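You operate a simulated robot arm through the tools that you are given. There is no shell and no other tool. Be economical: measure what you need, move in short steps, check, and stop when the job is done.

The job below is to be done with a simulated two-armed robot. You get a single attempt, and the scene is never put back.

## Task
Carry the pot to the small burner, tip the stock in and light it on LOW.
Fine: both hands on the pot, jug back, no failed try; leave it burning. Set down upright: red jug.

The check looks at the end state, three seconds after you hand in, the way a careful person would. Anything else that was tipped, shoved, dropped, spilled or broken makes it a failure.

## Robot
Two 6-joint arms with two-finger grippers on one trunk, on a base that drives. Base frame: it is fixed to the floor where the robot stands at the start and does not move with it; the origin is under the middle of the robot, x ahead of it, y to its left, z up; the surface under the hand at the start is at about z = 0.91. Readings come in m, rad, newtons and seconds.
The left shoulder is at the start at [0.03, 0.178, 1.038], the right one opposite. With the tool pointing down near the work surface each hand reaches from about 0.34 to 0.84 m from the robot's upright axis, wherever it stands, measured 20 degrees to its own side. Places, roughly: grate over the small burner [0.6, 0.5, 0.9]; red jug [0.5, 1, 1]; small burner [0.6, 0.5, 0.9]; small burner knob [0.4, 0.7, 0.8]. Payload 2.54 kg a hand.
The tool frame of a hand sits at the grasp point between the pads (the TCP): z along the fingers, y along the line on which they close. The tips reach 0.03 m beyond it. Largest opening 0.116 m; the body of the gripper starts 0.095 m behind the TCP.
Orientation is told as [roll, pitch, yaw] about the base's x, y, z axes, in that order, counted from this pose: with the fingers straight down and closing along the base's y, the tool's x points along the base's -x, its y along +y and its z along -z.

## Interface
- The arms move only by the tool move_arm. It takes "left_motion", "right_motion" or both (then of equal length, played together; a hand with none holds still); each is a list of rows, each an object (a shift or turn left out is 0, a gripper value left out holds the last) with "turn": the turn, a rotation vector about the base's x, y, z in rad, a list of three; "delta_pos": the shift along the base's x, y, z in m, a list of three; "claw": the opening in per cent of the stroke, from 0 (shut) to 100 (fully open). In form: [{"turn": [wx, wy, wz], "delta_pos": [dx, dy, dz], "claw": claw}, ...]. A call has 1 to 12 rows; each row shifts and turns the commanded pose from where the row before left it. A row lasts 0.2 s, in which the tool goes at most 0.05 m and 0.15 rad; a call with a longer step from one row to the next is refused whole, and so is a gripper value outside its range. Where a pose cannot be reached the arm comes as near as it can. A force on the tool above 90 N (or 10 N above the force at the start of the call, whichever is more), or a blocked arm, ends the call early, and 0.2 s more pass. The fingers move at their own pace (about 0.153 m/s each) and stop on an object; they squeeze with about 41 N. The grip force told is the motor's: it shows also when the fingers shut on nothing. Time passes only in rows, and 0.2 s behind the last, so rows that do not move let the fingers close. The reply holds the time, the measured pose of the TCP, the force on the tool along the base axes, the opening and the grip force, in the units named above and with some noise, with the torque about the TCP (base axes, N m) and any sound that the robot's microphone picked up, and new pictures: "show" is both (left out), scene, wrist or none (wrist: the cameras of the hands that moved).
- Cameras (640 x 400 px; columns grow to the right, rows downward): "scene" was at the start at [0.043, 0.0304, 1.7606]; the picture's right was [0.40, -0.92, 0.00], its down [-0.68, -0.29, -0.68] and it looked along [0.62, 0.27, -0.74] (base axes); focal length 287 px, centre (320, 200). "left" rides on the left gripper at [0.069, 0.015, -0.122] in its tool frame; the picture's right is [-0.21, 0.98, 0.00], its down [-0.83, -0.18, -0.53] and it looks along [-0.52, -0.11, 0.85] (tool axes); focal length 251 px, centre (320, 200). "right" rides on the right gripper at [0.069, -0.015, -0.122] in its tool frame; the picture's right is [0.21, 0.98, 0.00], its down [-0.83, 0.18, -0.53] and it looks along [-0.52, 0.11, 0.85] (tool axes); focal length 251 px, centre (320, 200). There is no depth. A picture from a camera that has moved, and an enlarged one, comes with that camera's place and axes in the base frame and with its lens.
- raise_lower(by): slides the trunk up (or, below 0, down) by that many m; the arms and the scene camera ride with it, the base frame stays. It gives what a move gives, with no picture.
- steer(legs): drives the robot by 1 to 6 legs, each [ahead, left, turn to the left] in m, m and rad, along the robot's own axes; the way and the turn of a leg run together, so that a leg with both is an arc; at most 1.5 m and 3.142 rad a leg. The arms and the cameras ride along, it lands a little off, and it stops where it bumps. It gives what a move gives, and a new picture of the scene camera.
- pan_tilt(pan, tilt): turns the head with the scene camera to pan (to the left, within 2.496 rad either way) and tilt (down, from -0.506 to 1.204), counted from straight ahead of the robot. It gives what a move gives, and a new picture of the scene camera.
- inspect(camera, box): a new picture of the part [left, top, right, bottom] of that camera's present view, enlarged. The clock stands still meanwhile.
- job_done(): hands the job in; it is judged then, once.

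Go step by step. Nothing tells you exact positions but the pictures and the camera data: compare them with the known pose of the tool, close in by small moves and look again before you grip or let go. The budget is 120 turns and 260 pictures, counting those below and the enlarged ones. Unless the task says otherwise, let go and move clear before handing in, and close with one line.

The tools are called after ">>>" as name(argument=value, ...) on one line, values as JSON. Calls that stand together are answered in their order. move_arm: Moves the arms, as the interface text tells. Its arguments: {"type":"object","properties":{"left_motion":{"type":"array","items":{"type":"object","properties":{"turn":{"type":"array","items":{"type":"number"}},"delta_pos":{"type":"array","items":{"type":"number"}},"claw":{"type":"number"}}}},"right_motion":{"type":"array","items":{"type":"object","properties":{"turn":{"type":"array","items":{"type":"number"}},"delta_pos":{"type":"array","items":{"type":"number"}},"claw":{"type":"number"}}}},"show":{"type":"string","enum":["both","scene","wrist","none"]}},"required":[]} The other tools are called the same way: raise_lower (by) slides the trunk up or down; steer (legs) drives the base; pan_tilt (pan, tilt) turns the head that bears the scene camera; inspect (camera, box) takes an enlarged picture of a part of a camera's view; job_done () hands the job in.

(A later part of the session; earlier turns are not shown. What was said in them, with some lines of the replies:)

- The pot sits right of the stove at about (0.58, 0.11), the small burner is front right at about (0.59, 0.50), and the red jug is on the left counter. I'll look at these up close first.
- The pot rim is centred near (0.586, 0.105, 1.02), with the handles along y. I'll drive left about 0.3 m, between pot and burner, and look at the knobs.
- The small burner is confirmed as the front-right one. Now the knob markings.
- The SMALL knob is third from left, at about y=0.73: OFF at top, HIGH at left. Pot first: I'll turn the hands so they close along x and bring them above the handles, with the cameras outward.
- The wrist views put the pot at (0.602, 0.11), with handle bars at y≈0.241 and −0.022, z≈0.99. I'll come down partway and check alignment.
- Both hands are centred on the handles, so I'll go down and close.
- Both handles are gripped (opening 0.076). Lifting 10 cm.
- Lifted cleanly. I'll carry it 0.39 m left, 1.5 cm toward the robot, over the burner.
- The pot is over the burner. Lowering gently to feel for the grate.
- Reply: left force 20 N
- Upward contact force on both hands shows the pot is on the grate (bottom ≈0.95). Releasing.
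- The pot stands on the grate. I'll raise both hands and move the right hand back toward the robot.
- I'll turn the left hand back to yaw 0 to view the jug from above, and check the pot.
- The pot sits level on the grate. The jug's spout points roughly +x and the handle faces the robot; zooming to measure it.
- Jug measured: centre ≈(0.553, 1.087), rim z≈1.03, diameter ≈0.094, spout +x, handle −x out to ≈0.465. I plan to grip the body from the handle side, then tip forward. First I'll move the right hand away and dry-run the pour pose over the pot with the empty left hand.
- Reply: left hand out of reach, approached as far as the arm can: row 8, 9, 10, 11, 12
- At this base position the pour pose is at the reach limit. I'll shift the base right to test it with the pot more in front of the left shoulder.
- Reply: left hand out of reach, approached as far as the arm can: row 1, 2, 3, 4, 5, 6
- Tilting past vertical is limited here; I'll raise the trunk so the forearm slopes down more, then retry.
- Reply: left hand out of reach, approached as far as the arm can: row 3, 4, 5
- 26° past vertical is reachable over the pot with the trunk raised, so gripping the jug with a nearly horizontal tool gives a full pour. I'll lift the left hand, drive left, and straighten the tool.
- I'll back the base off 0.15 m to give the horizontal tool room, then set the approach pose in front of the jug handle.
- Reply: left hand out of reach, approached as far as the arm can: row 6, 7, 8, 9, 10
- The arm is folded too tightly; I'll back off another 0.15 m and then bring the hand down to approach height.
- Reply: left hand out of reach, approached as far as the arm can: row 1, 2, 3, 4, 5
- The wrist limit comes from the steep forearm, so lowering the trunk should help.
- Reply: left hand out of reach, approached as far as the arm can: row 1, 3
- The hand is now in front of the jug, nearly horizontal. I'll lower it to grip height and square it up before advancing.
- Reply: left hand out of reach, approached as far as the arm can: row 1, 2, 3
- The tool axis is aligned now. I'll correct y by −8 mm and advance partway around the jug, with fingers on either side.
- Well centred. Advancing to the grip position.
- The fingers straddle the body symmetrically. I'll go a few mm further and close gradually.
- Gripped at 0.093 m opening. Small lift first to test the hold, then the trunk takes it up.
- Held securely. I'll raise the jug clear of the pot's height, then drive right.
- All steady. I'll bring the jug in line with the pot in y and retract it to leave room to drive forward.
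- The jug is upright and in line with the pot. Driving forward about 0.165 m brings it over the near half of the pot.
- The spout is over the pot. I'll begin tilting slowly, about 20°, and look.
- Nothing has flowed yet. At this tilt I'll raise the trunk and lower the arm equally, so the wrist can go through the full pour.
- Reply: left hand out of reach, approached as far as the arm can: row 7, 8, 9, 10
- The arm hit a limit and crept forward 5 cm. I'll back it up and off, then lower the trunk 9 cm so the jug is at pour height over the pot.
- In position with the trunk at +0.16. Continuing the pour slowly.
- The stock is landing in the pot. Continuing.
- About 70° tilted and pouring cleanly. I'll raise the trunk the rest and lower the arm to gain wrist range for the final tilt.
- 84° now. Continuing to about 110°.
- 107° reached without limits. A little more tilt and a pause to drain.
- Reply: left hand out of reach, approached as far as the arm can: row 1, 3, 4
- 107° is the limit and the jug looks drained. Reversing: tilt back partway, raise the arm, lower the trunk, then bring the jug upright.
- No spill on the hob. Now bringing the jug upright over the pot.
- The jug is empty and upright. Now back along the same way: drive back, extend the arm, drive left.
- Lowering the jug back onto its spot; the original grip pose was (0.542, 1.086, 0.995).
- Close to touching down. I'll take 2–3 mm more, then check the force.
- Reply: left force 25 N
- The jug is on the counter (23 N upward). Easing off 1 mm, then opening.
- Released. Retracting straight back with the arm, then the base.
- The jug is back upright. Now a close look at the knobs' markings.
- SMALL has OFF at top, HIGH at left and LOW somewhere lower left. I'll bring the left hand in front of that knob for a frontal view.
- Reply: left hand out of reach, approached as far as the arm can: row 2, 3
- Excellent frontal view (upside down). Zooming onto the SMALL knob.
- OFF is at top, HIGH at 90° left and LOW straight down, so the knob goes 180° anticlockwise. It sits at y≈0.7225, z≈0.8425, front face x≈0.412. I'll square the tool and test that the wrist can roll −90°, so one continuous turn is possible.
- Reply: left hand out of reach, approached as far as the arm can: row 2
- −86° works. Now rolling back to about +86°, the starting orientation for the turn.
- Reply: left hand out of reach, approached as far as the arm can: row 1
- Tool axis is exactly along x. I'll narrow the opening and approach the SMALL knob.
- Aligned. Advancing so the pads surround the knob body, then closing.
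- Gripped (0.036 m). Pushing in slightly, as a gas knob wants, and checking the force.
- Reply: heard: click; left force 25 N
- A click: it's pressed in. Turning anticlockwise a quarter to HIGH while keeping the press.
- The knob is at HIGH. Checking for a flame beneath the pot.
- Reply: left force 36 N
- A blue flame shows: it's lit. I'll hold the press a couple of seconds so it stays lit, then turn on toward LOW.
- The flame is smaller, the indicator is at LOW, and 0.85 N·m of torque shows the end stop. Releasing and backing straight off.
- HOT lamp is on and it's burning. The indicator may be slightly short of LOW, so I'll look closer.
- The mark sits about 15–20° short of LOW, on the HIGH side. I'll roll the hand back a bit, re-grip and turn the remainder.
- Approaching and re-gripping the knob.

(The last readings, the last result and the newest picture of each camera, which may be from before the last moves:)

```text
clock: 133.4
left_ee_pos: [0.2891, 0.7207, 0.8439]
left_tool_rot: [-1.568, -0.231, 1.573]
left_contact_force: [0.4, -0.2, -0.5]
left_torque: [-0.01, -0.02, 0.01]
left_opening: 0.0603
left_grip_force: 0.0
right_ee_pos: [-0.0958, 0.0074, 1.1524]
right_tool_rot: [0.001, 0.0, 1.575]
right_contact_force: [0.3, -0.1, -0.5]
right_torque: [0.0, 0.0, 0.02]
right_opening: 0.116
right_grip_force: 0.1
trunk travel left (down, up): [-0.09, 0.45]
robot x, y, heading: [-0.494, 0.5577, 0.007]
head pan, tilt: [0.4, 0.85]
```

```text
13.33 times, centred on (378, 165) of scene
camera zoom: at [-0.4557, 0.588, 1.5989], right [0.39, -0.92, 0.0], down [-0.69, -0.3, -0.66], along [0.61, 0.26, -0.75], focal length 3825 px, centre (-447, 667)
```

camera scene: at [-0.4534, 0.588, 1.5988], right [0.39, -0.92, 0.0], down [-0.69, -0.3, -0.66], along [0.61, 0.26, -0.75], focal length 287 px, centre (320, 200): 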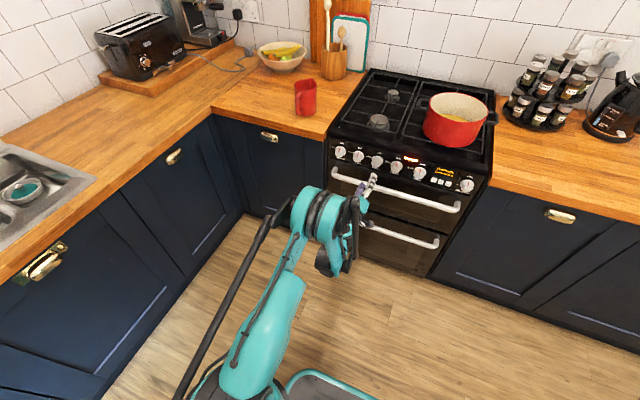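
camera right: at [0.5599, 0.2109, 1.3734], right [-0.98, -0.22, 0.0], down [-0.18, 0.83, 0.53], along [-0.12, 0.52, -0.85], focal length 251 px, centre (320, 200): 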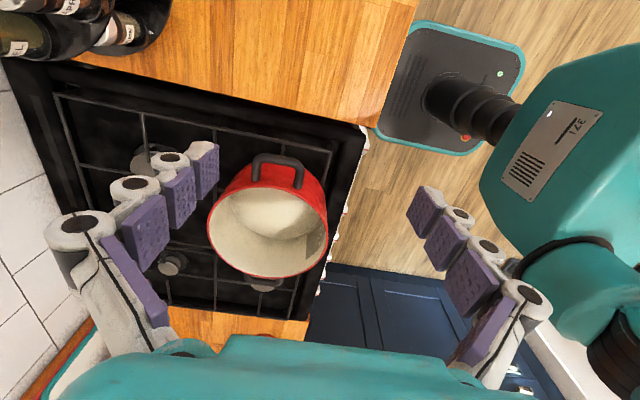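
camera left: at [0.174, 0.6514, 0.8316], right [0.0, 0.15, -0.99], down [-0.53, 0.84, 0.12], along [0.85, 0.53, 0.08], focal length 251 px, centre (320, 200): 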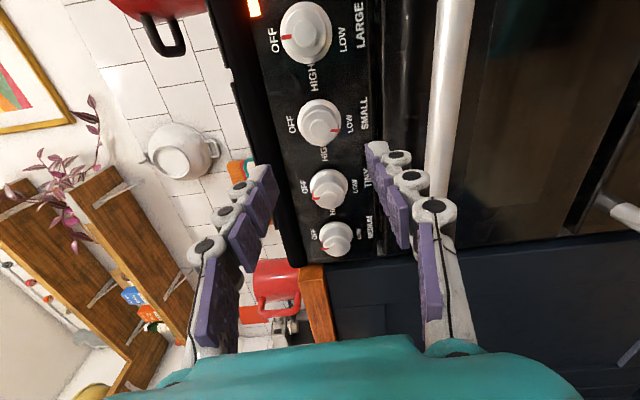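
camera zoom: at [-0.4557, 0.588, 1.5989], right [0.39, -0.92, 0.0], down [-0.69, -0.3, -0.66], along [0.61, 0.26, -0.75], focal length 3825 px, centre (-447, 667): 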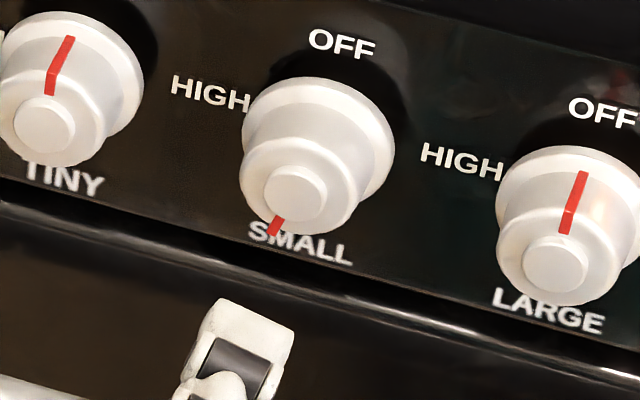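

The mark didn't move and torque rose again, so this is the end stop. The LOW label itself sits about 15° toward HIGH, so the mark is exactly on LOW. Backing clear for a final check.

>>> steer(legs=[[-0.15, 0, 0]])

>>> inspect(camera="left", box=[270, 60, 370, 160])

>>> inspect(camera="scene", box=[425, 100, 475, 130])

>>> inspect(camera="scene", box=[260, 30, 560, 200])

```text
clock: 134.8
left_ee_pos: [0.1356, 0.721, 0.8446]
left_tool_rot: [-1.569, -0.228, 1.575]
left_contact_force: [0.4, 0.6, 0.7]
left_torque: [0.02, 0.03, -0.02]
left_opening: 0.0601
left_grip_force: 0.1
right_ee_pos: [-0.2491, 0.0069, 1.152]
right_tool_rot: [-0.001, 0.0, 1.577]
right_contact_force: [-0.2, 0.1, 0.3]
right_torque: [0.0, -0.07, -0.03]
right_opening: 0.1157
right_grip_force: 0.0
trunk travel left (down, up): [-0.09, 0.45]
robot x, y, heading: [-0.6539, 0.557, 0.006]
head pan, tilt: [0.4, 0.85]
camera scene: at [-0.6093, 0.5873, 1.5989], right [0.39, -0.92, 0.0], down [-0.69, -0.3, -0.66], along [0.61, 0.26, -0.75], focal length 287 px, centre (320, 200)
```

scene: 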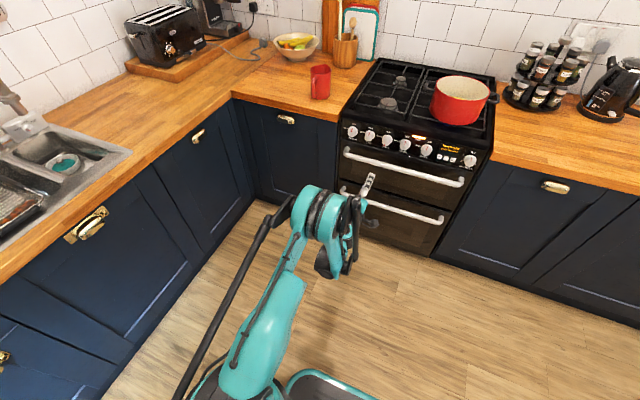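

```text
4.00 times, centred on (320, 110) of left
camera zoom: at [0.0149, 0.6567, 0.8143], right [0.0, 0.43, -0.9], down [-0.54, 0.76, 0.37], along [0.84, 0.49, 0.23], focal length 1006 px, centre (320, 560)
```

zoom: 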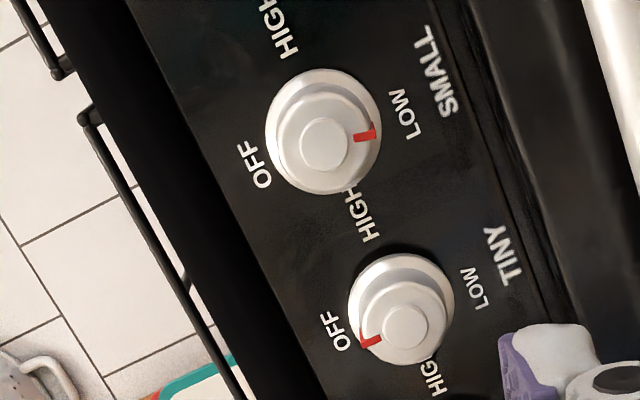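

```text
12.80 times, centred on (450, 115) of scene
camera zoom: at [-0.6093, 0.5873, 1.5989], right [0.39, -0.92, 0.0], down [-0.69, -0.3, -0.66], along [0.61, 0.26, -0.75], focal length 3672 px, centre (-1344, 1288)
```

zoom: 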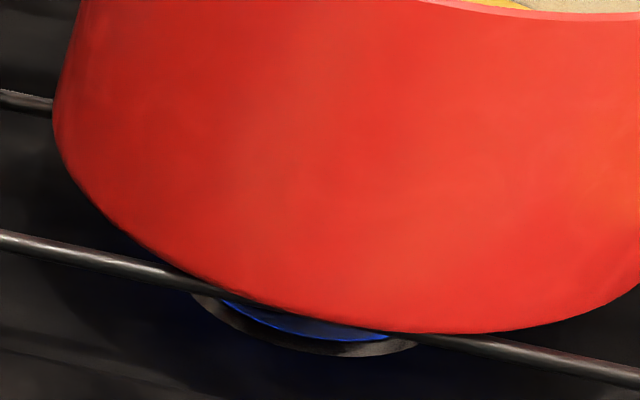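

```text
2.13 times, centred on (410, 115) of scene
camera zoom: at [-0.6093, 0.5873, 1.5989], right [0.39, -0.92, 0.0], down [-0.69, -0.3, -0.66], along [0.61, 0.26, -0.75], focal length 612 px, centre (128, 381)
```

zoom: 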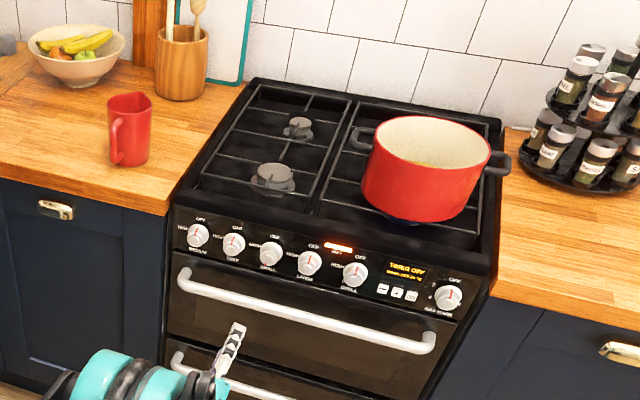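

The flame burns blue under the pot, the mark lines up with LOW, the jug is upright in its place, and nothing looks spilled. I'm handing in.

>>> job_done()

```text
The job is handed in.
```

The pot is on the small burner with the stock in it, the burner is lit and left burning on LOW, and the red jug is back upright in its place.
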